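You operate a simulated robot arm through the tools that you are given. There is no shell and no other tool.

Carry out the task below with a simulated robot arm. There is one attempt and no reset: what you move stays moved.

TASK
Switch the grey machine off, then swap its empty bobbin for bobbin 29 and close the slide plate.
Fine: the empty one goes into the teal tray.

It is judged by the outcome, as a careful person would: the job done as asked, and still so three seconds after it is handed in. It fails if anything else is knocked over, pushed out of place, dropped, spilled or broken.

THE ROBOT
A 7-joint arm with a two-finger parallel gripper, fixed in place. Base frame: the origin is at the foot of the arm, x ahead of it, y to its left, z up. Units: m, degrees, N and s.
With the tool pointing down near the work surface it reaches from about 0.1 to 0.66 m from the base axis. Its first joint turns from -66.0 to 66.0 degrees. Payload 1.57 kg.
The tool frame sits at the grasp point between the pads (the TCP): z along the fingers, y along the line on which they close. The tips reach 0.03 m beyond it. The gripper opens to 0.08 m. The fingers are 0.017 m wide and 0.012 m thick; the gripper's body (0.04 by 0.082 m) begins 0.08 m behind the TCP.
Orientation is that of the tool frame in the base frame, as [roll, pitch, yaw] about the fixed x, y, z axes, in that order (R = Rz(yaw) Ry(pitch) Rx(roll)). With the fingers straight down and closing along the base's y, the tool's x points along the base's -x, its y along +y and its z along -z.

THE INTERFACE
- The arm moves only by the tool arm_command. Its argument "rows" is a list of rows, each an object of numbers (a shift or turn left out is 0, a gripper value left out holds the last): "jaw": the gripper command, from -1 (fully open) to 1 (shut), values between in proportion; "tx", "ty", "tz": the shift along the tool's x, y, z in m; "ax", "ay", "az": the turn, a rotation vector about the tool's x, y, z in degrees. In form: [{"jaw": .., "tx": .., "ty": .., "tz": .., "ax": .., "ay": .., "az": ..}, ...]. A call has 1 to 20 rows; each row is the pose to reach, as a shift and turn from the pose commanded when the call began, along the tool's axes at that moment. Each row takes 0.2 s and may step no farther than 0.05 m and 8.6 degrees from the row before; otherwise, or with a gripper value out of range, the whole call is refused. Where a pose cannot be reached the arm comes as near as it can. A force on the tool above 40 N (or 10 N above the force at the start of the call, whichever is more), or a blocked arm, ends the call early, and 0.2 s more pass. Each finger travels about 0.072 m/s and halts on what it meets, pressing with about 36 N; the grip force reading is that of the motor and also rises with nothing between the fingers. The clock runs only during rows and for 0.2 s after the last one: add rows that repeat a pose to give the fingers time. The reply holds the time, the measured pose of the TCP, the force on the tool along the base axes, the opening and the grip force, in the units named above and with some noise, with the torque about the TCP (base axes, N m) and any sound that the robot's microphone picked up.
- Cameras (640 x 400 px; columns grow to the right, rows downward): "scene" is fixed at [0.058, 0.4408, 1.4132]; the picture's right is [-0.72, -0.69, 0.00], its down [-0.47, 0.49, -0.74] and it looks along [0.51, -0.53, -0.68] (base axes); focal length 337 px, centre (320, 200). "wrist" rides on the gripper at [0.072, -0.007, -0.122] in the tool frame; the picture's right is [0.09, 1.00, 0.00], its down [-0.84, 0.08, -0.54] and it looks along [-0.54, 0.05, 0.84] (tool axes); focal length 238 px, centre (320, 200). There is no depth. A picture from a camera that has moved, and an enlarged one, comes with that camera's place and axes in the base frame and with its lens.
- camera(camera): a new picture of that camera. It takes no simulated time.
- inspect(camera, box): a new picture of the part [left, top, right, bottom] of that camera's present view, enlarged. It takes no simulated time.
- close_job(): hands the job in; it is judged then, once.

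Places have to be worked out from the pictures, the camera data and where the tool is seen. Open the gripper and draw the arm clear of the work before you hand the job in, unless the task says otherwise.

The tools are called as name(argument=value, ...) on one line, values as JSON. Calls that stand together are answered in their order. arm_command: Moves the arm, as the interface text tells. Its arguments: {"type":"object","properties":{"rows":{"type":"array","items":{"type":"object","properties":{"jaw":{"type":"number"},"tx":{"type":"number"},"ty":{"type":"number"},"tz":{"type":"number"},"ax":{"type":"number"},"ay":{"type":"number"},"az":{"type":"number"}}}}},"required":["rows"]} The other tools are called the same way: camera (camera) takes a picture; inspect (camera, box) takes an enlarged picture of a part of a camera's view; close_job () hands the job in.

At the start:

```text
time_s: 0.0
ee_pos: [0.3575, -0.0699, 1.0514]
tcp_rot: [-179.9, 0.1, 179.9]
ft_force: [-0.3, -1.1, 0.5]
moment: [-0.01, -0.03, 0.02]
finger_gap: 0.08
grip_force: 0.0
```

scene: 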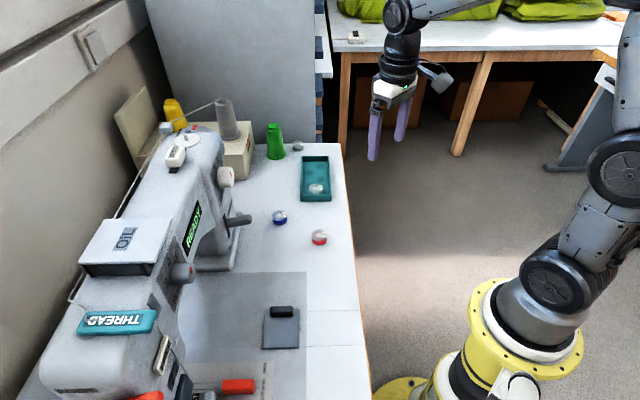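
wrist: 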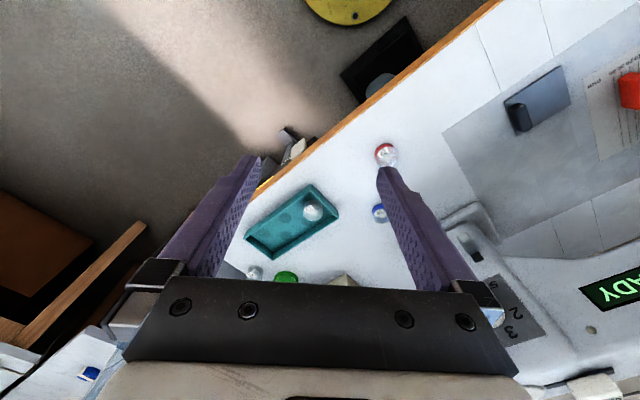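

I'll start by looking closely at the scene from both cameras before moving anything.

inspect(camera="scene", box=[220, 120, 360, 260])

inspect(camera="scene", box=[160, 260, 340, 400])

inspect(camera="scene", box=[30, 180, 260, 400])

inspect(camera="scene", box=[110, 80, 260, 220])

inspect(camera="wrist", box=[220, 120, 440, 300])

inspect(camera="wrist", box=[430, 20, 640, 180])

```text
2.86 times, centred on (290, 190) of scene
camera zoom: at [0.058, 0.4408, 1.4132], right [-0.72, -0.69, 0.0], down [-0.47, 0.49, -0.74], along [0.51, -0.53, -0.68], focal length 964 px, centre (406, 229)
```

zoom: 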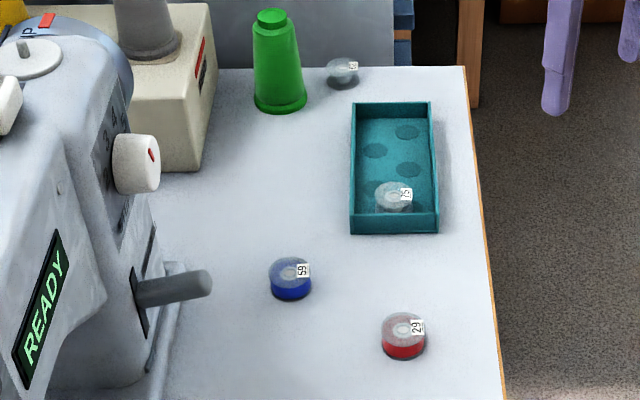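

```text
2.86 times, centred on (250, 330) of scene
camera zoom: at [0.058, 0.4408, 1.4132], right [-0.72, -0.69, 0.0], down [-0.47, 0.49, -0.74], along [0.51, -0.53, -0.68], focal length 964 px, centre (520, -171)
```

zoom: 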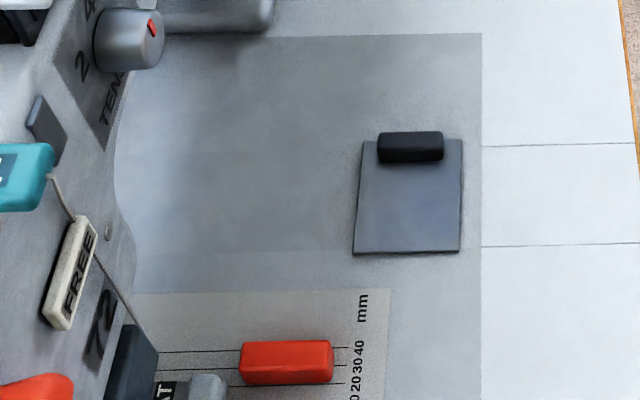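

```text
1.82 times, centred on (145, 290) of scene
camera zoom: at [0.058, 0.4408, 1.4132], right [-0.72, -0.69, 0.0], down [-0.47, 0.49, -0.74], along [0.51, -0.53, -0.68], focal length 613 px, centre (638, 36)
```

zoom: 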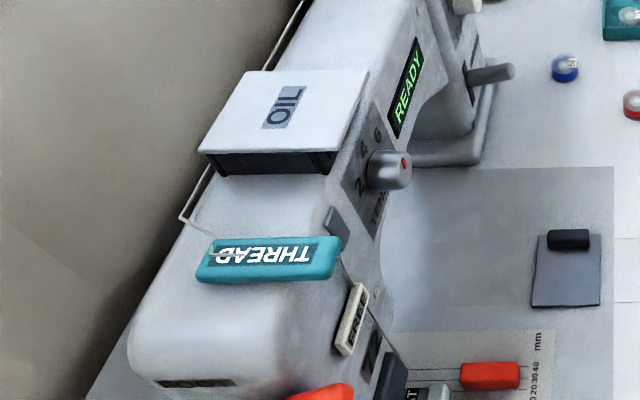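

```text
2.86 times, centred on (185, 150) of scene
camera zoom: at [0.058, 0.4408, 1.4132], right [-0.72, -0.69, 0.0], down [-0.47, 0.49, -0.74], along [0.51, -0.53, -0.68], focal length 964 px, centre (706, 343)
```

zoom: 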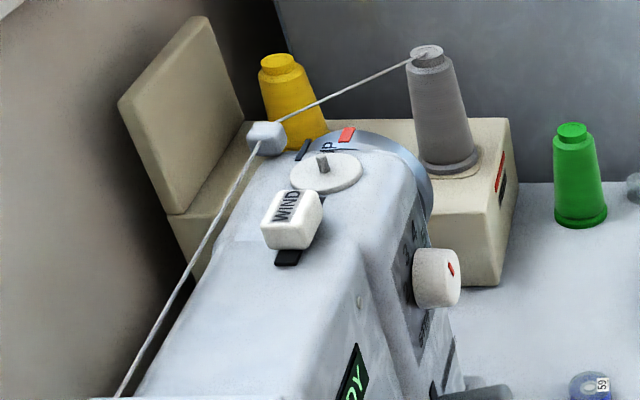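

```text
2.22 times, centred on (330, 210) of wrist
camera zoom: at [0.2855, -0.0768, 1.1732], right [-0.09, 1.0, 0.0], down [0.84, 0.08, 0.54], along [0.54, 0.05, -0.84], focal length 530 px, centre (298, 178)
```

zoom: 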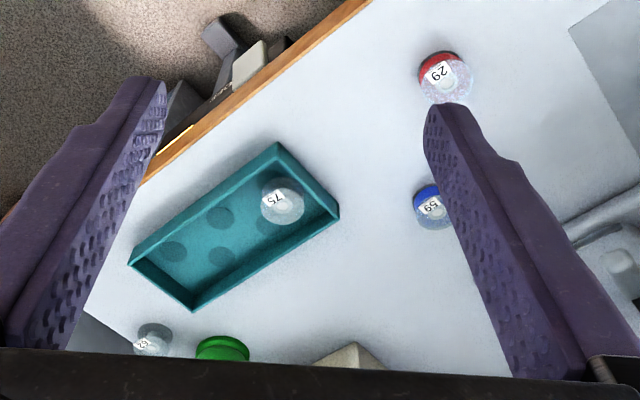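

```text
2.50 times, centred on (535, 100) of wrist
camera zoom: at [0.2855, -0.0768, 1.1732], right [-0.09, 1.0, 0.0], down [0.84, 0.08, 0.54], along [0.54, 0.05, -0.84], focal length 596 px, centre (-218, 450)
```

zoom: 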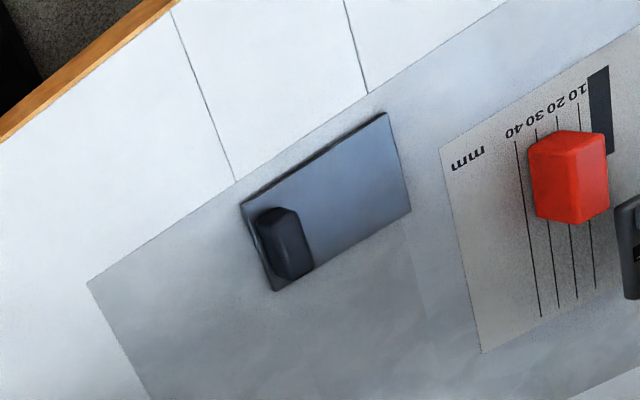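

The table runs at about 45° to the base frame, with its surface near z≈0.77. Next I'll magnify the candidate controls to find the power switch on the grey machine and to see what the slide plate looks like.

inspect(camera="scene", box=[160, 90, 230, 140])

inspect(camera="scene", box=[200, 120, 270, 170])

inspect(camera="scene", box=[195, 160, 275, 260])

inspect(camera="scene", box=[110, 330, 270, 400])

inspect(camera="wrist", box=[420, 180, 640, 400])

inspect(camera="scene", box=[60, 20, 130, 80])

inspect(camera="scene", box=[230, 290, 330, 360])

```text
8.00 times, centred on (195, 115) of scene
camera zoom: at [0.058, 0.4408, 1.4132], right [-0.72, -0.69, 0.0], down [-0.47, 0.49, -0.74], along [0.51, -0.53, -0.68], focal length 2698 px, centre (1320, 880)
```

zoom: 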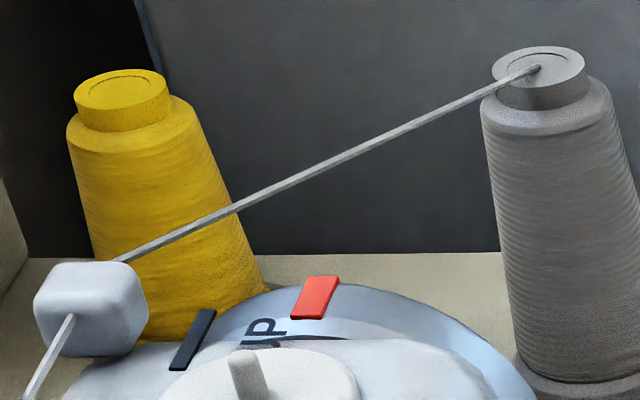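

```text
8.00 times, centred on (235, 145) of scene
camera zoom: at [0.058, 0.4408, 1.4132], right [-0.72, -0.69, 0.0], down [-0.47, 0.49, -0.74], along [0.51, -0.53, -0.68], focal length 2698 px, centre (1000, 640)
```

zoom: 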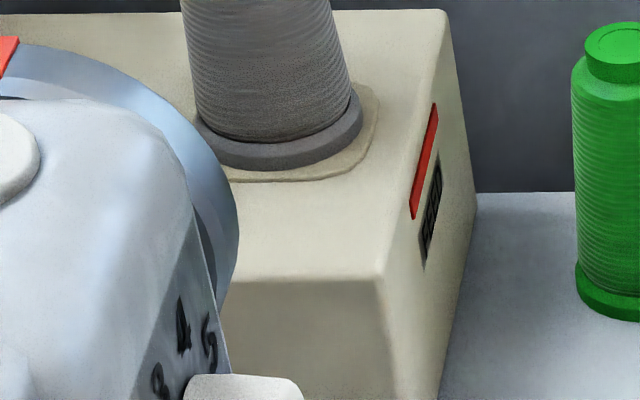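

```text
4.00 times, centred on (235, 210) of scene
camera zoom: at [0.058, 0.4408, 1.4132], right [-0.72, -0.69, 0.0], down [-0.47, 0.49, -0.74], along [0.51, -0.53, -0.68], focal length 1349 px, centre (660, 160)
```

zoom: 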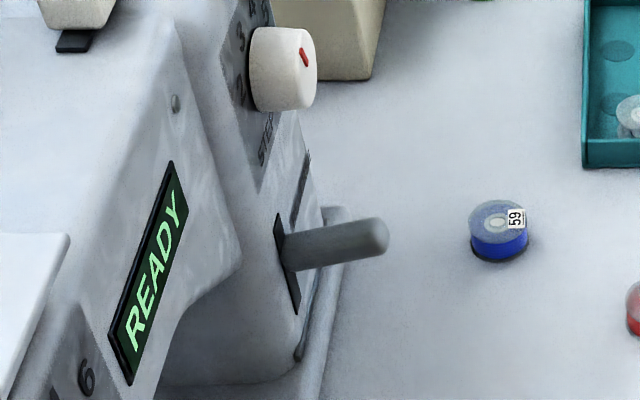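

```text
4.00 times, centred on (190, 365) of scene
camera zoom: at [0.058, 0.4408, 1.4132], right [-0.72, -0.69, 0.0], down [-0.47, 0.49, -0.74], along [0.51, -0.53, -0.68], focal length 1349 px, centre (840, -460)
```

zoom: 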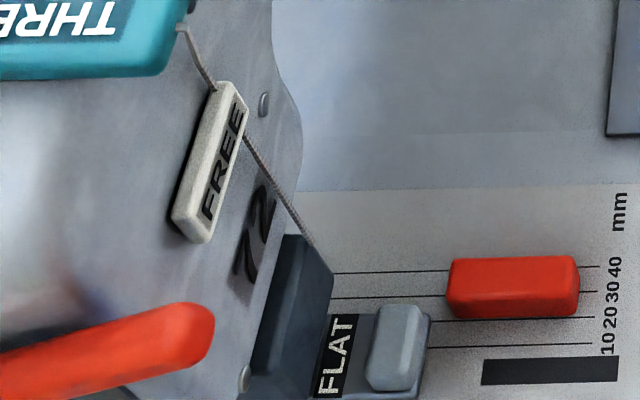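

```text
1.82 times, centred on (530, 290) of wrist
camera zoom: at [0.2855, -0.0768, 1.1732], right [-0.09, 1.0, 0.0], down [0.84, 0.08, 0.54], along [0.54, 0.05, -0.84], focal length 433 px, centre (-62, 36)
```

zoom: 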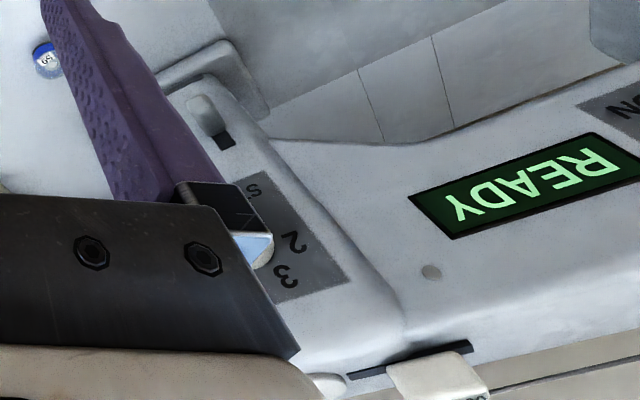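

```text
6.67 times, centred on (95, 50) of scene
camera zoom: at [0.058, 0.4408, 1.4132], right [-0.72, -0.69, 0.0], down [-0.47, 0.49, -0.74], along [0.51, -0.53, -0.68], focal length 2248 px, centre (1820, 1200)
```

zoom: 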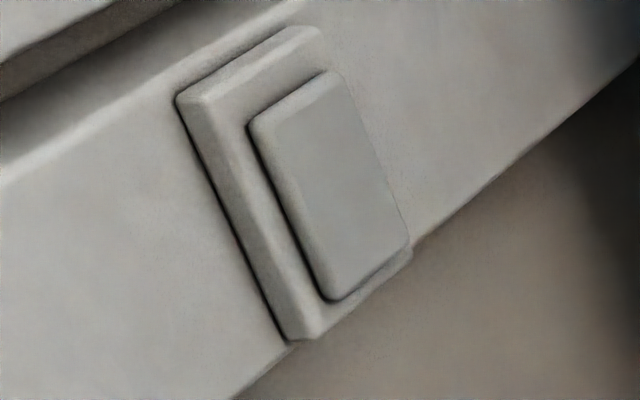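

```text
5.71 times, centred on (280, 325) of scene
camera zoom: at [0.058, 0.4408, 1.4132], right [-0.72, -0.69, 0.0], down [-0.47, 0.49, -0.74], along [0.51, -0.53, -0.68], focal length 1927 px, centre (549, -514)
```

zoom: 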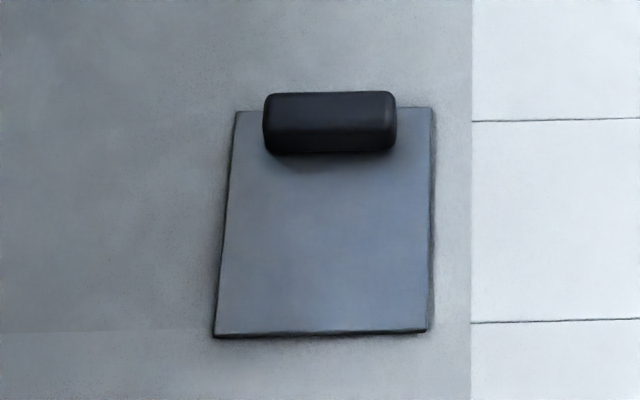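

The slide plate has a black handle on its right side, and the scene camera can't see the front or right end of the machine. I'll turn the tool to face the machine squarely (about 45° about vertical) so the wrist camera can read the labels.

arm_command(rows=[{"jaw": -1, "az": -7.5}, {"az": -15}, {"az": -22.5}, {"az": -30}, {"az": -37.5}, {"az": -45}, {"az": -45}])

```text
time_s: 1.6
ee_pos: [0.3563, -0.0683, 1.0527]
tcp_rot: [-179.9, 0.0, -134.9]
ft_force: [-0.1, -0.9, 1.2]
moment: [0.01, 0.03, 0.01]
finger_gap: 0.0799
grip_force: 0.1
```

The tool now faces the machine. I'll tilt it forward about 40° so the wrist camera looks almost horizontally at the machine's front.

arm_command(rows=[{"ay": -8}, {"ay": -16}, {"ay": -24}, {"ay": -32}, {"ay": -40}, {"ay": -40}])

camera(camera="wrist")

camera(camera="scene")

```text
time_s: 3.0
ee_pos: [0.3572, -0.0707, 1.0515]
tcp_rot: [-179.9, 40.1, -135.0]
ft_force: [0.0, -0.2, -0.2]
moment: [-0.01, 0.0, 0.01]
finger_gap: 0.0797
grip_force: 0.0
```

```text
taken
camera wrist: at [0.2675, -0.17, 1.0988], right [-0.75, 0.66, -0.06], down [0.15, 0.26, 0.95], along [0.64, 0.71, -0.3], focal length 238 px, centre (320, 200)
```

wrist: 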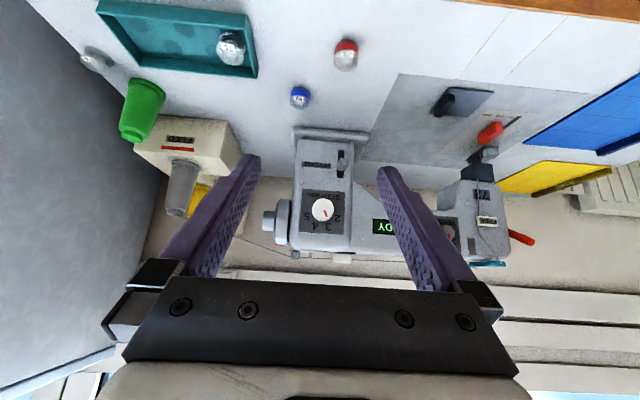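

```text
taken
```

scene: 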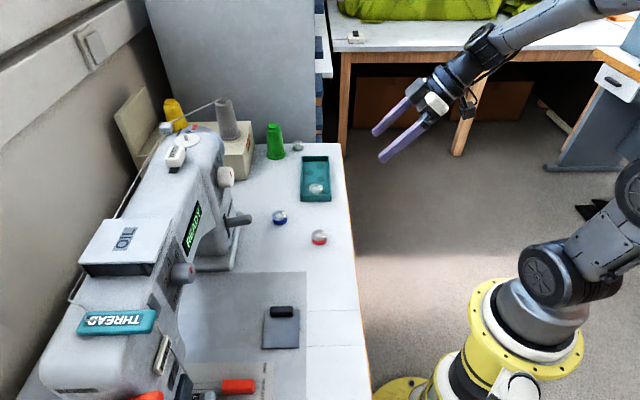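

Good view, though it's upside down. I'll magnify the machine's pillar and end to read the labels.

inspect(camera="wrist", box=[280, 125, 380, 190])

inspect(camera="wrist", box=[260, 180, 360, 260])

inspect(camera="wrist", box=[420, 80, 540, 160])

inspect(camera="wrist", box=[120, 110, 240, 190])

inspect(camera="wrist", box=[430, 170, 540, 250])

inspect(camera="wrist", box=[180, 10, 380, 130])

```text
6.15 times, centred on (330, 158) of wrist
camera zoom: at [0.2675, -0.17, 1.0988], right [-0.75, 0.66, -0.06], down [0.15, 0.26, 0.95], along [0.64, 0.71, -0.3], focal length 1467 px, centre (258, 462)
```

zoom: 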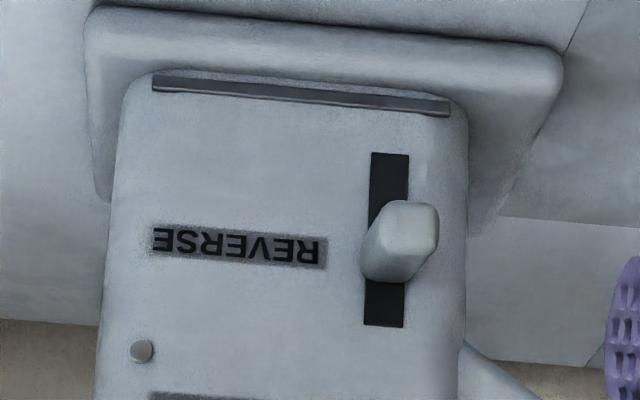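

```text
5.00 times, centred on (310, 220) of wrist
camera zoom: at [0.2675, -0.17, 1.0988], right [-0.75, 0.66, -0.06], down [0.15, 0.26, 0.95], along [0.64, 0.71, -0.3], focal length 1192 px, centre (370, 100)
```

zoom: 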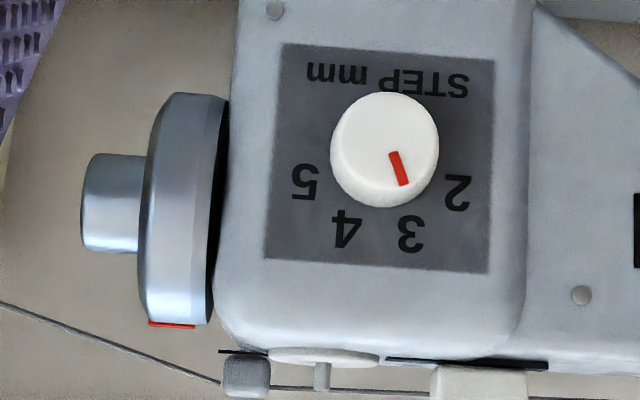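

```text
5.00 times, centred on (480, 120) of wrist
camera zoom: at [0.2675, -0.17, 1.0988], right [-0.75, 0.66, -0.06], down [0.15, 0.26, 0.95], along [0.64, 0.71, -0.3], focal length 1192 px, centre (-480, 600)
```

zoom: 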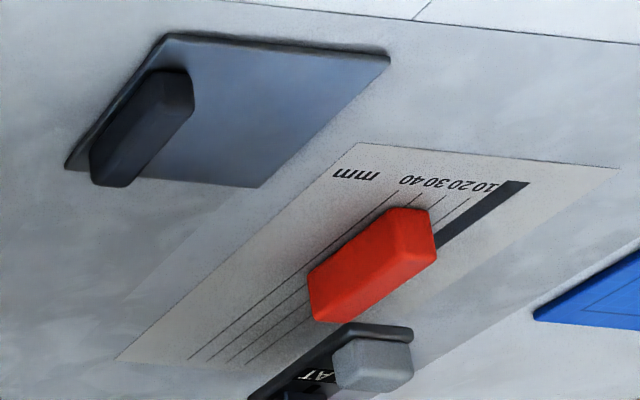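

```text
5.00 times, centred on (180, 150) of wrist
camera zoom: at [0.2675, -0.17, 1.0988], right [-0.75, 0.66, -0.06], down [0.15, 0.26, 0.95], along [0.64, 0.71, -0.3], focal length 1192 px, centre (1020, 450)
```

zoom: 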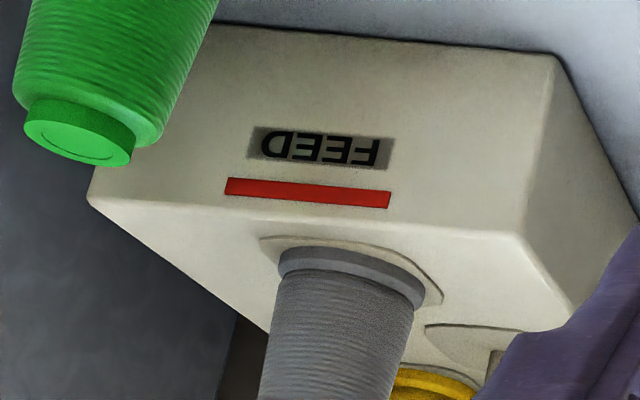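

```text
5.00 times, centred on (485, 210) of wrist
camera zoom: at [0.2675, -0.17, 1.0988], right [-0.75, 0.66, -0.06], down [0.15, 0.26, 0.95], along [0.64, 0.71, -0.3], focal length 1192 px, centre (-505, 150)
```

zoom: 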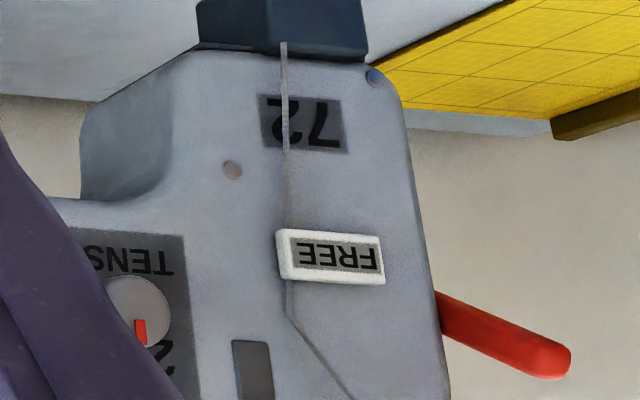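

```text
3.20 times, centred on (280, 70) of wrist
camera zoom: at [0.2675, -0.17, 1.0988], right [-0.75, 0.66, -0.06], down [0.15, 0.26, 0.95], along [0.64, 0.71, -0.3], focal length 763 px, centre (448, 616)
```

zoom: 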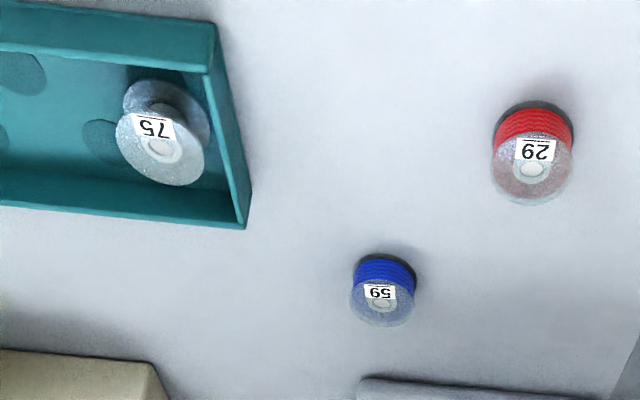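

The front lever is labelled REVERSE and the dials are STEP and TENSION, so none of these is the power switch. I'll look at the machine's right end, beneath the handwheel, by moving the camera to the right and turning it left.

arm_command(rows=[{"tx": -0.0075, "ty": -0.032, "tz": 0.006, "ax": -4, "az": -4.8}, {"tx": -0.015, "ty": -0.065, "tz": 0.0125, "ax": -8, "az": -9.6}, {"tx": -0.0225, "ty": -0.097, "tz": 0.019, "ax": -12, "az": -14.4}, {"tx": -0.03, "ty": -0.129, "tz": 0.025, "ax": -16.1, "az": -19.15}, {"tx": -0.03, "ty": -0.129, "tz": 0.025, "ax": -16.1, "az": -19.15}])

camera(camera="wrist")

```text
time_s: 4.2
ee_pos: [0.4755, -0.1353, 1.0549]
tcp_rot: [-180.0, 39.9, -109.9]
ft_force: [0.5, 0.6, 0.1]
moment: [0.01, 0.0, -0.01]
finger_gap: 0.08
grip_force: 0.2
```

```text
taken
camera wrist: at [0.4368, -0.2625, 1.1015], right [-0.96, 0.27, -0.06], down [0.03, 0.3, 0.95], along [0.28, 0.91, -0.3], focal length 238 px, centre (320, 200)
```

wrist: 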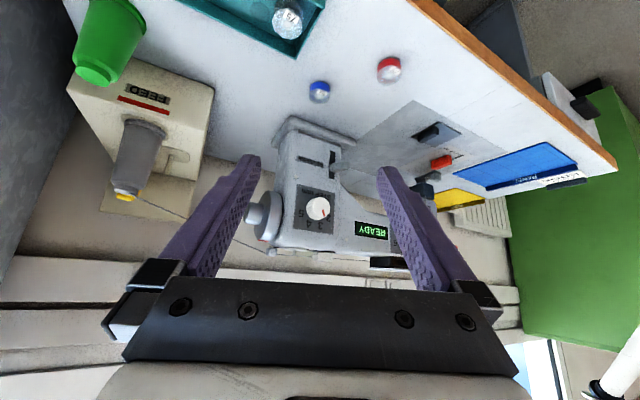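

There are more items at the table's left end, including a labelled strip and a white box with a black part beside the table. I'll magnify those along with the machine's right end.

inspect(camera="wrist", box=[500, 140, 620, 215])

inspect(camera="wrist", box=[520, 60, 640, 140])

inspect(camera="wrist", box=[230, 110, 350, 190])

inspect(camera="wrist", box=[230, 170, 420, 280])

inspect(camera="wrist", box=[400, 110, 520, 200])

```text
5.33 times, centred on (560, 178) of wrist
camera zoom: at [0.4368, -0.2625, 1.1015], right [-0.96, 0.27, -0.06], down [0.03, 0.3, 0.95], along [0.28, 0.91, -0.3], focal length 1271 px, centre (-960, 320)
```

zoom: 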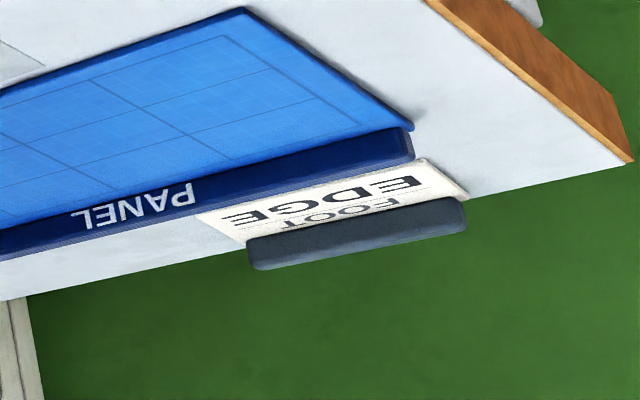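

```text
5.00 times, centred on (580, 100) of wrist
camera zoom: at [0.4368, -0.2625, 1.1015], right [-0.96, 0.27, -0.06], down [0.03, 0.3, 0.95], along [0.28, 0.91, -0.3], focal length 1192 px, centre (-980, 700)
```

zoom: 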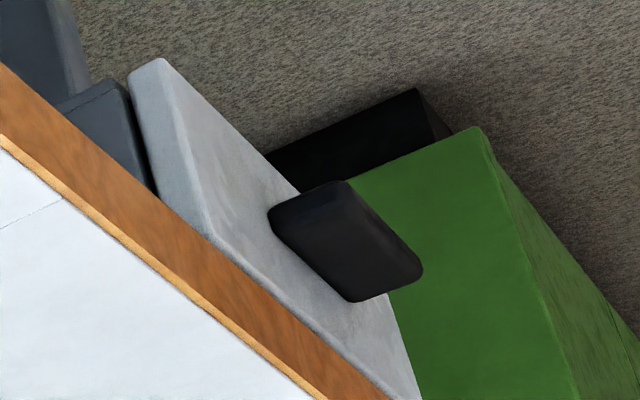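

```text
5.00 times, centred on (290, 150) of wrist
camera zoom: at [0.4368, -0.2625, 1.1015], right [-0.96, 0.27, -0.06], down [0.03, 0.3, 0.95], along [0.28, 0.91, -0.3], focal length 1192 px, centre (470, 450)
```

zoom: 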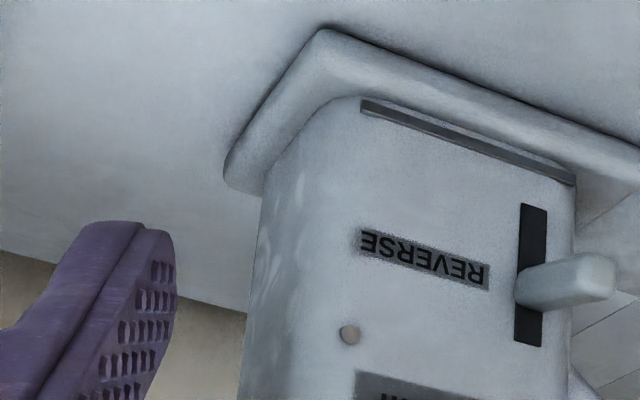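

```text
3.37 times, centred on (325, 225) of wrist
camera zoom: at [0.4368, -0.2625, 1.1015], right [-0.96, 0.27, -0.06], down [0.03, 0.3, 0.95], along [0.28, 0.91, -0.3], focal length 803 px, centre (303, 116)
```

zoom: 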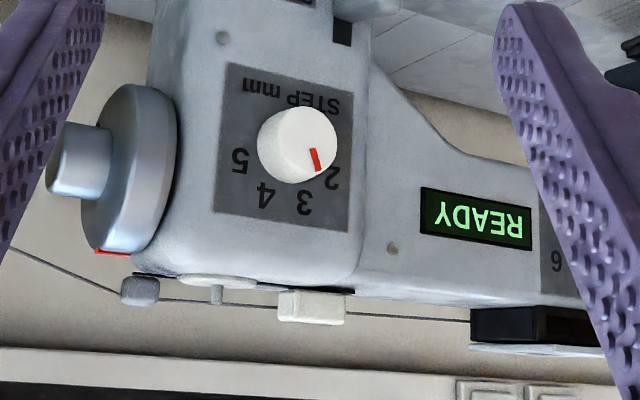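

```text
4.44 times, centred on (460, 155) of wrist
camera zoom: at [0.4368, -0.2625, 1.1015], right [-0.96, 0.27, -0.06], down [0.03, 0.3, 0.95], along [0.28, 0.91, -0.3], focal length 1059 px, centre (-302, 400)
```

zoom: 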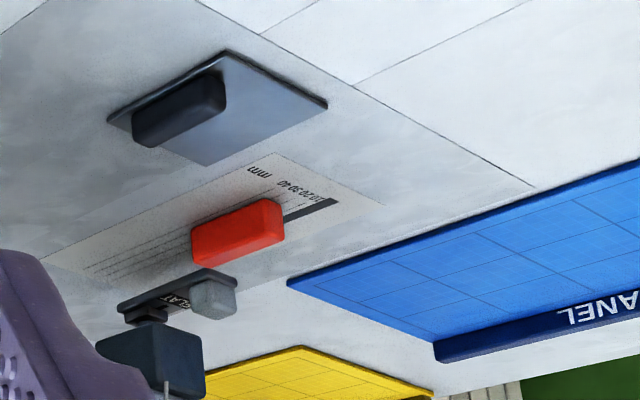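

The right end carries only the handwheel, so the power switch isn't there. A grey box with a black part does hang at the table's front edge on the left, around (0.05, 0.26, 0.75), so I'll swing the camera round to look at it.

arm_command(rows=[{"tx": -0.0099, "ty": 0.0417, "tz": 0.0083, "ax": -4.66, "az": -5.55}, {"tx": -0.0197, "ty": 0.0835, "tz": 0.0166, "ax": -9.32, "az": -11.1}, {"tx": -0.0296, "ty": 0.1252, "tz": 0.0249, "ax": -13.99, "az": -16.65}, {"tx": -0.0395, "ty": 0.167, "tz": 0.0331, "ax": -18.65, "az": -22.2}, {"tx": -0.0494, "ty": 0.2087, "tz": 0.0414, "ax": -23.3, "az": -27.75}, {"tx": -0.0592, "ty": 0.2505, "tz": 0.0497, "ax": -27.97, "az": -33.3}, {"tx": -0.0691, "ty": 0.2922, "tz": 0.058, "ax": -32.6, "az": -38.85}, {"tx": -0.079, "ty": 0.334, "tz": 0.0663, "ax": -37.3, "az": -44.4}, {"tx": -0.079, "ty": 0.334, "tz": 0.0663, "ax": -37.3, "az": -44.4}])

camera(camera="wrist")

camera(camera="scene")

```text
time_s: 6.2
ee_pos: [0.1987, 0.0775, 1.0532]
tcp_rot: [180.0, 39.9, -51.9]
ft_force: [-1.2, 0.5, -0.8]
moment: [-0.01, -0.01, 0.0]
finger_gap: 0.0802
grip_force: 0.0
```

```text
taken
camera wrist: at [0.2857, -0.0234, 1.0993], right [-0.74, -0.67, -0.06], down [-0.24, 0.19, 0.95], along [-0.63, 0.72, -0.3], focal length 238 px, centre (320, 200)
```

wrist: 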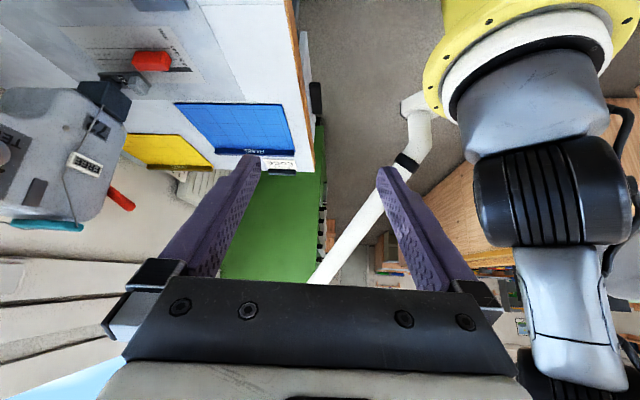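

```text
taken
```

scene: 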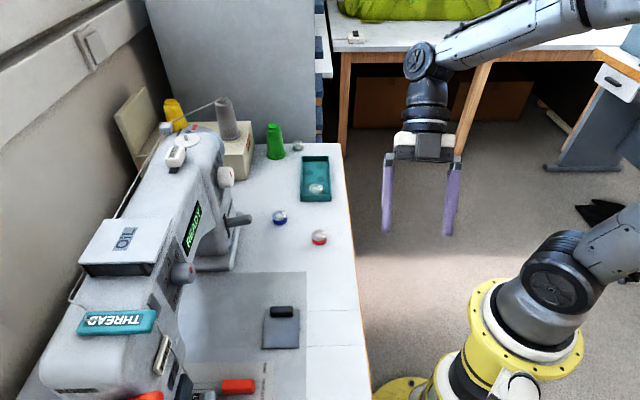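

A black part is attached at the table's front edge near column 315. I'll zoom in on it.

inspect(camera="wrist", box=[270, 40, 350, 140])

inspect(camera="wrist", box=[240, 130, 340, 190])

```text
4.00 times, centred on (310, 90) of wrist
camera zoom: at [0.2857, -0.0234, 1.0993], right [-0.74, -0.67, -0.06], down [-0.24, 0.19, 0.95], along [-0.63, 0.72, -0.3], focal length 953 px, centre (360, 640)
```

zoom: 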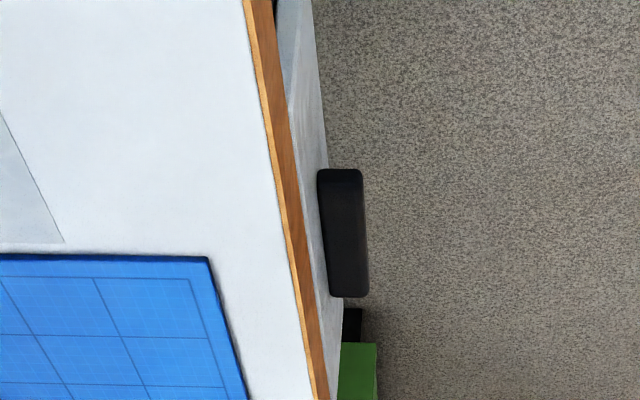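

```text
6.40 times, centred on (290, 160) of wrist
camera zoom: at [0.2857, -0.0234, 1.0993], right [-0.74, -0.67, -0.06], down [-0.24, 0.19, 0.95], along [-0.63, 0.72, -0.3], focal length 1525 px, centre (512, 456)
```

zoom: 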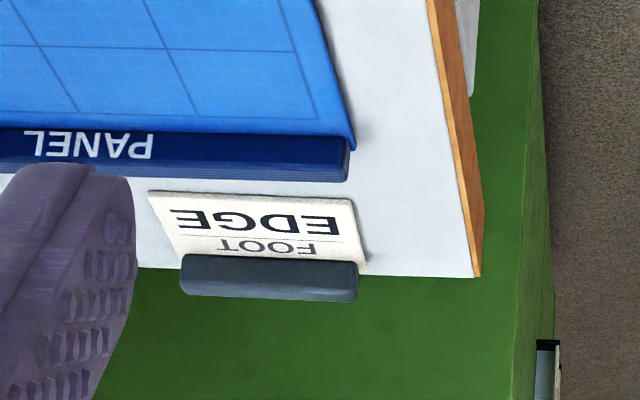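

It could be a switch box or a drawer front. I'll turn the camera towards the table's front edge from the robot side for a clearer look.

arm_command(rows=[{"tx": -0.0045, "ty": 0.004, "tz": 0.0037, "ax": 5.15, "az": 6.13}, {"tx": -0.009, "ty": 0.008, "tz": 0.0075, "ax": 10.3, "az": 12.27}, {"tx": -0.0133, "ty": 0.0118, "tz": 0.0112, "ax": 15.45, "az": 18.4}, {"tx": -0.0178, "ty": 0.0157, "tz": 0.015, "ax": 20.6, "az": 24.5}, {"tx": -0.0222, "ty": 0.0196, "tz": 0.0187, "ax": 25.75, "az": 30.7}, {"tx": -0.0267, "ty": 0.0235, "tz": 0.0224, "ax": 30.9, "az": 36.8}, {"tx": -0.0267, "ty": 0.0235, "tz": 0.0224, "ax": 30.9, "az": 36.8}])

camera(camera="wrist")

```text
time_s: 7.8
ee_pos: [0.157, 0.0913, 1.0524]
tcp_rot: [-180.0, 39.9, -100.2]
ft_force: [0.9, 0.9, -0.1]
moment: [0.02, 0.0, -0.04]
finger_gap: 0.0799
grip_force: 0.0
```

```text
taken
camera wrist: at [0.1401, -0.0423, 1.099], right [-0.99, 0.11, -0.06], down [-0.02, 0.3, 0.95], along [0.12, 0.95, -0.3], focal length 238 px, centre (320, 200)
```

wrist: 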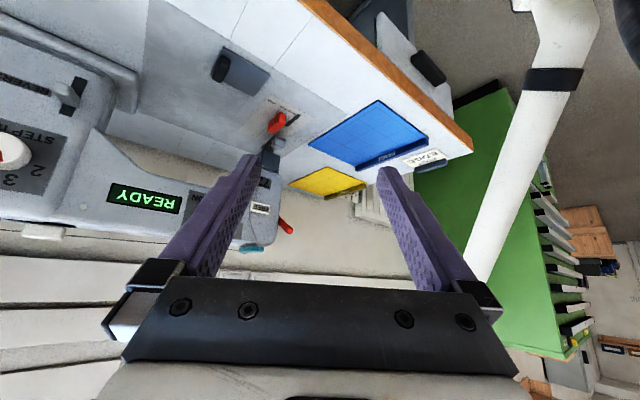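

inspect(camera="wrist", box=[330, 0, 470, 90])

inspect(camera="wrist", box=[200, 20, 320, 150])

```text
4.44 times, centred on (400, 45) of wrist
camera zoom: at [0.1401, -0.0423, 1.099], right [-0.99, 0.11, -0.06], down [-0.02, 0.3, 0.95], along [0.12, 0.95, -0.3], focal length 1059 px, centre (-36, 889)
```

zoom: 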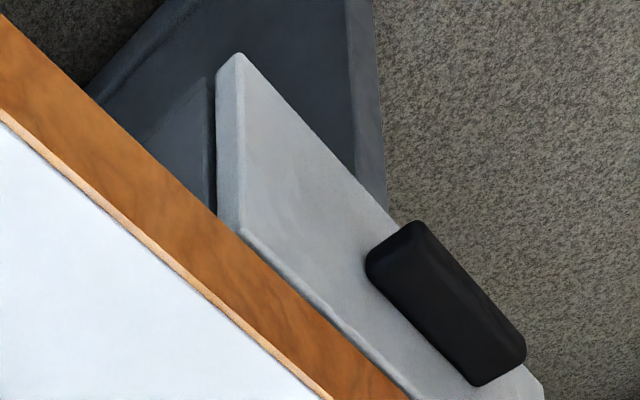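

```text
3.08 times, centred on (260, 85) of wrist
camera zoom: at [0.1401, -0.0423, 1.099], right [-0.99, 0.11, -0.06], down [-0.02, 0.3, 0.95], along [0.12, 0.95, -0.3], focal length 733 px, centre (505, 554)
```

zoom: 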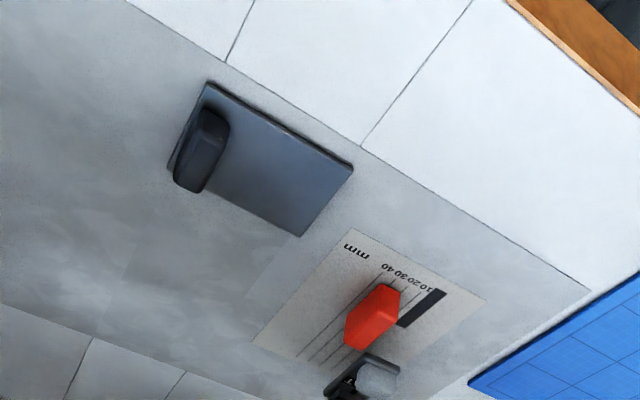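

That's a grey drawer-like panel with a black handle, not clearly a switch. I'll tilt down and turn to scan the rest of the table's front edge.

arm_command(rows=[{"ay": 6.5}, {"ay": 13}, {"ay": 19.5}, {"ay": 26}, {"ay": 26}])

camera(camera="wrist")

```text
time_s: 9.0
ee_pos: [0.1573, 0.0901, 1.0517]
tcp_rot: [-179.9, 13.9, -100.0]
ft_force: [1.3, -0.3, -0.6]
moment: [0.0, 0.03, -0.02]
finger_gap: 0.0802
grip_force: 0.1
```

```text
taken
camera wrist: at [0.1468, -0.0089, 1.1528], right [-1.0, 0.09, -0.02], down [0.04, 0.69, 0.73], along [0.08, 0.72, -0.69], focal length 238 px, centre (320, 200)
```

wrist: 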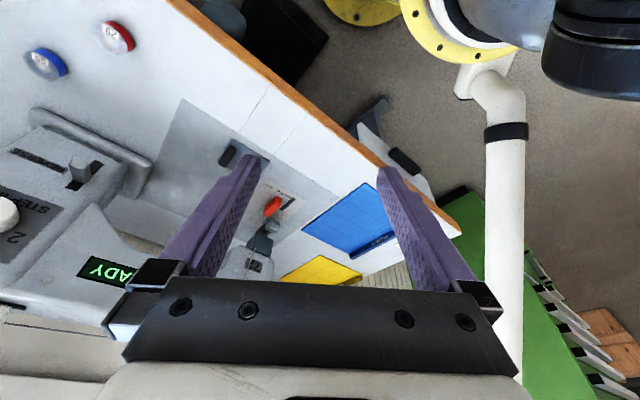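

inspect(camera="wrist", box=[180, 0, 340, 90])

inspect(camera="wrist", box=[330, 80, 460, 210])

inspect(camera="scene", box=[320, 100, 420, 400])

```text
4.00 times, centred on (260, 45) of wrist
camera zoom: at [0.1468, -0.0089, 1.1528], right [-1.0, 0.09, -0.02], down [0.04, 0.69, 0.73], along [0.08, 0.72, -0.69], focal length 953 px, centre (560, 820)
```

zoom: 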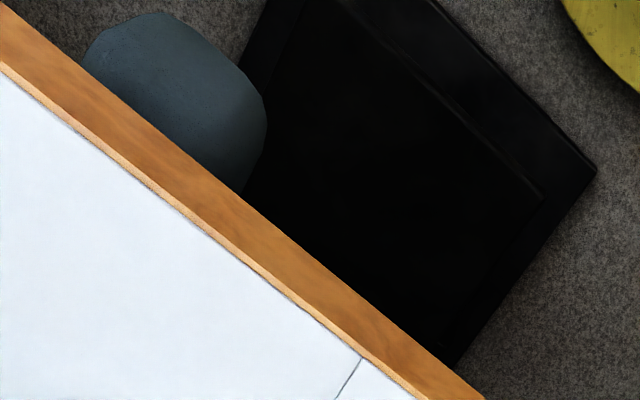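

```text
3.08 times, centred on (395, 145) of wrist
camera zoom: at [0.1468, -0.0089, 1.1528], right [-1.0, 0.09, -0.02], down [0.04, 0.69, 0.73], along [0.08, 0.72, -0.69], focal length 733 px, centre (89, 369)
```

zoom: 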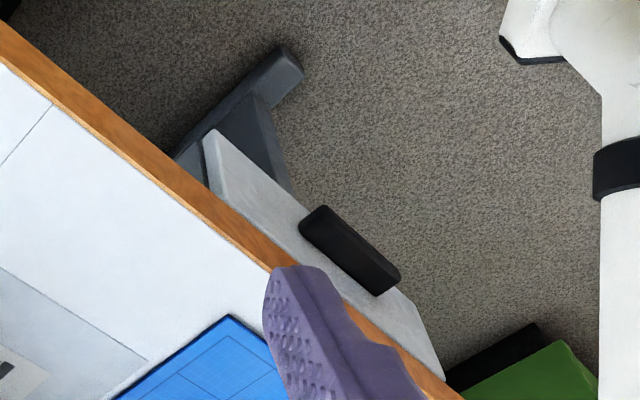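

```text
1.33 times, centred on (370, 250) of scene
camera zoom: at [0.058, 0.4408, 1.4132], right [-0.72, -0.69, 0.0], down [-0.47, 0.49, -0.74], along [0.51, -0.53, -0.68], focal length 450 px, centre (253, 133)
```

zoom: 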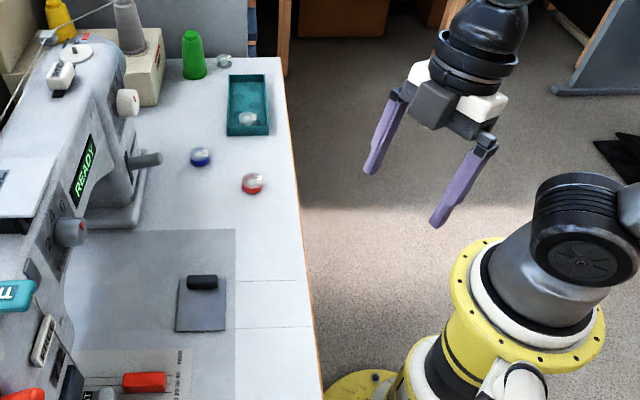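

So far under the table front: knee pad, pedal, drawer. No switch yet. I'll turn the camera to the right-hand part of the table's front edge.

arm_command(rows=[{"tx": 0.0131, "ty": -0.0129, "tz": -0.0033, "ax": 1.88, "az": 7.54}, {"tx": 0.0262, "ty": -0.0258, "tz": -0.0065, "ax": 3.76, "az": 15.1}, {"tx": 0.0393, "ty": -0.0387, "tz": -0.0098, "ax": 5.63, "az": 22.6}, {"tx": 0.0524, "ty": -0.0516, "tz": -0.0131, "ax": 7.5, "az": 30.2}, {"tx": 0.0656, "ty": -0.0644, "tz": -0.0163, "ax": 9.4, "az": 37.7}, {"tx": 0.0787, "ty": -0.0773, "tz": -0.0196, "ax": 11.3, "az": 45.3}, {"tx": 0.0918, "ty": -0.0902, "tz": -0.0229, "ax": 13.1, "az": 52.8}, {"tx": 0.105, "ty": -0.103, "tz": -0.0261, "ax": 15.0, "az": 60.3}, {"tx": 0.118, "ty": -0.116, "tz": -0.0294, "ax": 16.9, "az": 67.9}, {"tx": 0.118, "ty": -0.116, "tz": -0.0294, "ax": 16.9, "az": 67.9}])

camera(camera="wrist")

```text
time_s: 11.2
ee_pos: [0.2522, -0.0488, 1.0507]
tcp_rot: [-179.9, 14.0, -170.1]
ft_force: [0.6, -0.8, -0.1]
moment: [0.01, -0.01, -0.02]
finger_gap: 0.08
grip_force: 0.1
```

```text
taken
camera wrist: at [0.1548, -0.0729, 1.152], right [-0.26, 0.97, -0.02], down [0.66, 0.19, 0.73], along [0.71, 0.17, -0.69], focal length 238 px, centre (320, 200)
```

wrist: 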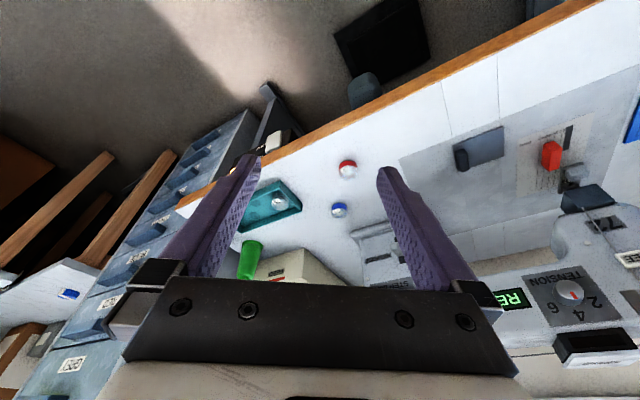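

Something beige and black sits under the table front at the right, around column 270 and row 135. I'll zoom in on it.

inspect(camera="wrist", box=[225, 70, 335, 170])

inspect(camera="wrist", box=[330, 150, 420, 260])

```text
4.00 times, centred on (280, 120) of wrist
camera zoom: at [0.1548, -0.0729, 1.152], right [-0.26, 0.97, -0.02], down [0.66, 0.19, 0.73], along [0.71, 0.17, -0.69], focal length 953 px, centre (480, 520)
```

zoom: 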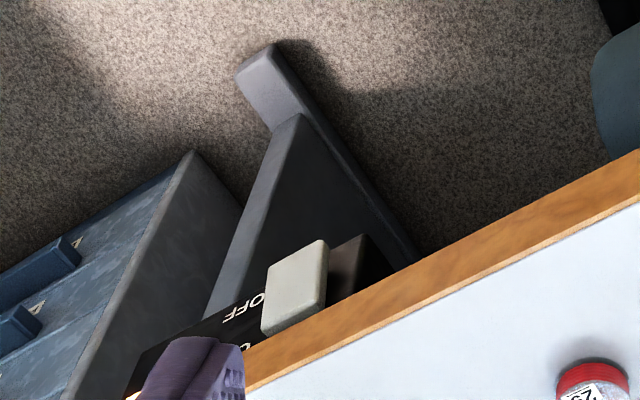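

```text
3.64 times, centred on (375, 205) of wrist
camera zoom: at [0.1548, -0.0729, 1.152], right [-0.26, 0.97, -0.02], down [0.66, 0.19, 0.73], along [0.71, 0.17, -0.69], focal length 867 px, centre (120, 182)
```

zoom: 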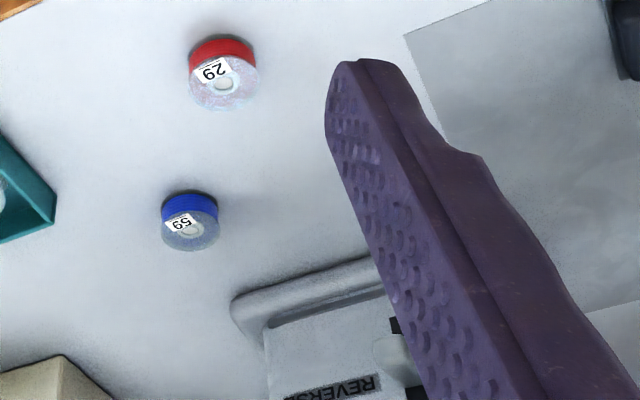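

That's the power switch: a black plate marked OFF with a pale knob, mounted under the table's front edge around (0.43, −0.10, 0.74). I'll move in front of it to see how it works.

arm_command(rows=[{"tx": -0.0041, "ty": -0.0262, "tz": 0.0302, "ax": -1.42, "az": -5.67}, {"tx": -0.0082, "ty": -0.0524, "tz": 0.0604, "ax": -2.83, "az": -11.3}, {"tx": -0.0123, "ty": -0.0786, "tz": 0.0906, "ax": -4.25, "az": -17}, {"tx": -0.0164, "ty": -0.1048, "tz": 0.1209, "ax": -5.67, "az": -22.7}, {"tx": -0.0205, "ty": -0.131, "tz": 0.1511, "ax": -7.1, "az": -28.3}, {"tx": -0.0246, "ty": -0.1572, "tz": 0.1813, "ax": -8.5, "az": -34}, {"tx": -0.0246, "ty": -0.1572, "tz": 0.1813, "ax": -8.5, "az": -34}])

camera(camera="wrist")

camera(camera="scene")

```text
time_s: 12.8
ee_pos: [0.3424, -0.1923, 0.884]
tcp_rot: [-179.9, 14.0, -135.0]
ft_force: [0.6, 0.9, -0.8]
moment: [0.02, -0.01, 0.01]
finger_gap: 0.08
grip_force: 0.0
```

```text
taken
camera wrist: at [0.2779, -0.2683, 0.9839], right [-0.77, 0.64, -0.02], down [0.43, 0.54, 0.73], along [0.48, 0.55, -0.69], focal length 238 px, centre (320, 200)
```

wrist: 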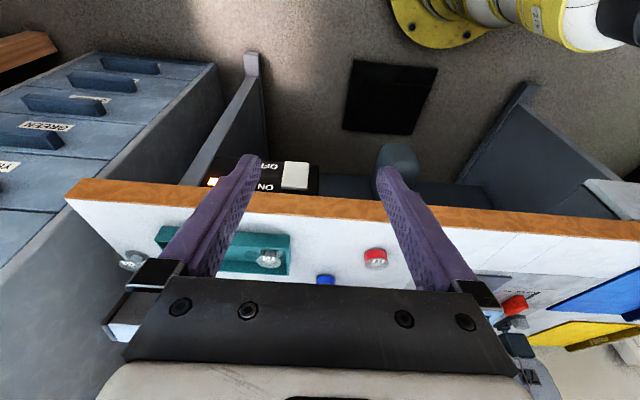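

```text
taken
```

scene: 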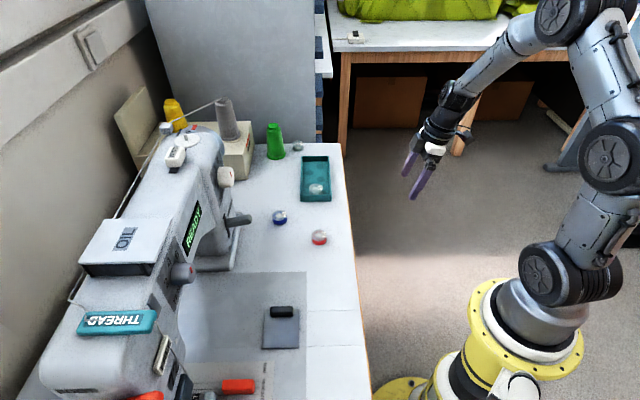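

inspect(camera="wrist", box=[190, 140, 340, 220])

```text
4.27 times, centred on (265, 180) of wrist
camera zoom: at [0.2779, -0.2683, 0.9839], right [-0.77, 0.64, -0.02], down [0.43, 0.54, 0.73], along [0.48, 0.55, -0.69], focal length 1017 px, centre (555, 285)
```

zoom: 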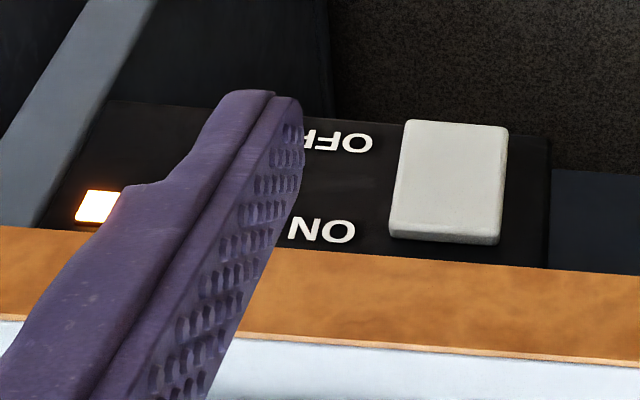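

The switch is a large pale rocker on a black plate, with ON above, OFF below and an amber lamp lit. Its centre is near n≈0.258, z≈0.695, at about (0.47, −0.11). I'll drop lower for a level, frontal view before pressing.

arm_command(rows=[{"tx": 0.0009, "ty": -0.008, "tz": 0.0356, "ay": -7.75}, {"tx": 0.0018, "ty": -0.016, "tz": 0.0711, "ay": -15.5}, {"tx": 0.0027, "ty": -0.024, "tz": 0.1067, "ay": -23.25}, {"tx": 0.0036, "ty": -0.032, "tz": 0.1423, "ay": -31}, {"tx": 0.0036, "ty": -0.032, "tz": 0.1423, "ay": -31}])

camera(camera="wrist")

```text
time_s: 14.0
ee_pos: [0.3872, -0.1929, 0.7442]
tcp_rot: [-179.9, 44.9, -135.0]
ft_force: [0.2, -0.1, -0.2]
moment: [0.02, 0.02, 0.02]
finger_gap: 0.0802
grip_force: 0.1
```

```text
taken
camera wrist: at [0.2959, -0.2955, 0.7796], right [-0.75, 0.66, -0.07], down [0.09, 0.2, 0.97], along [0.66, 0.72, -0.21], focal length 238 px, centre (320, 200)
```

wrist: 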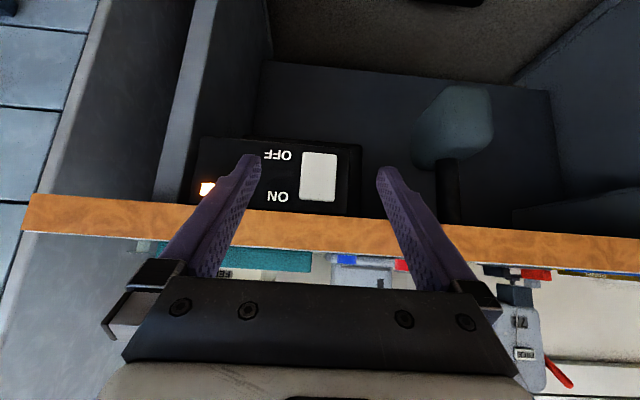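

inspect(camera="wrist", box=[230, 130, 380, 225])

```text
4.21 times, centred on (305, 178) of wrist
camera zoom: at [0.2959, -0.2955, 0.7796], right [-0.75, 0.66, -0.07], down [0.09, 0.2, 0.97], along [0.66, 0.72, -0.21], focal length 1004 px, centre (383, 295)
```

zoom: 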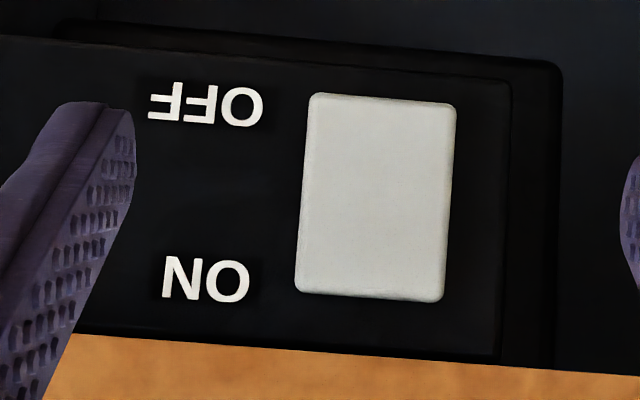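

The rocker face is at about u=0.410, n=0.256, spanning z≈0.671–0.727, with OFF as the lower half. I'll shut the fingers and bring the tip just in front of the lower half.

arm_command(rows=[{"jaw": 1}, {"jaw": 1}, {"jaw": 1, "tx": -0.0065, "tz": 0.028}, {"jaw": 1, "tx": -0.013, "tz": 0.056}, {"jaw": 1, "tx": -0.0188, "tz": 0.0838}, {"jaw": 1, "tx": -0.0188, "tz": 0.0838}])

inspect(camera="wrist", box=[220, 90, 420, 260])

```text
time_s: 15.4
ee_pos: [0.4398, -0.1432, 0.6969]
tcp_rot: [-179.9, 44.9, -135.0]
ft_force: [0.3, -0.3, -0.4]
moment: [-0.02, 0.04, -0.01]
finger_gap: 0.0003
grip_force: 20.6
```

```text
2.35 times, centred on (320, 175) of wrist
camera zoom: at [0.3484, -0.2447, 0.7324], right [-0.75, 0.66, -0.07], down [0.09, 0.2, 0.97], along [0.66, 0.72, -0.21], focal length 561 px, centre (320, 259)
```

zoom: 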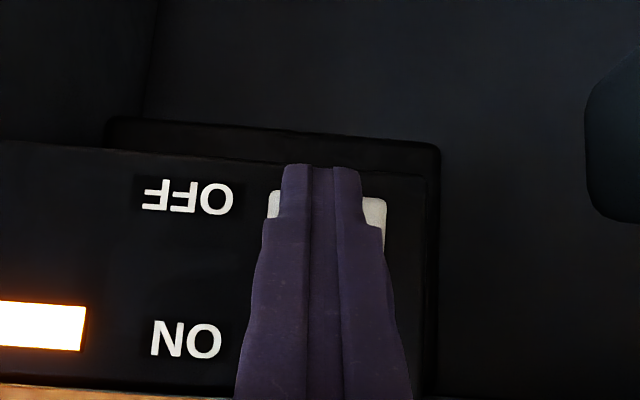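

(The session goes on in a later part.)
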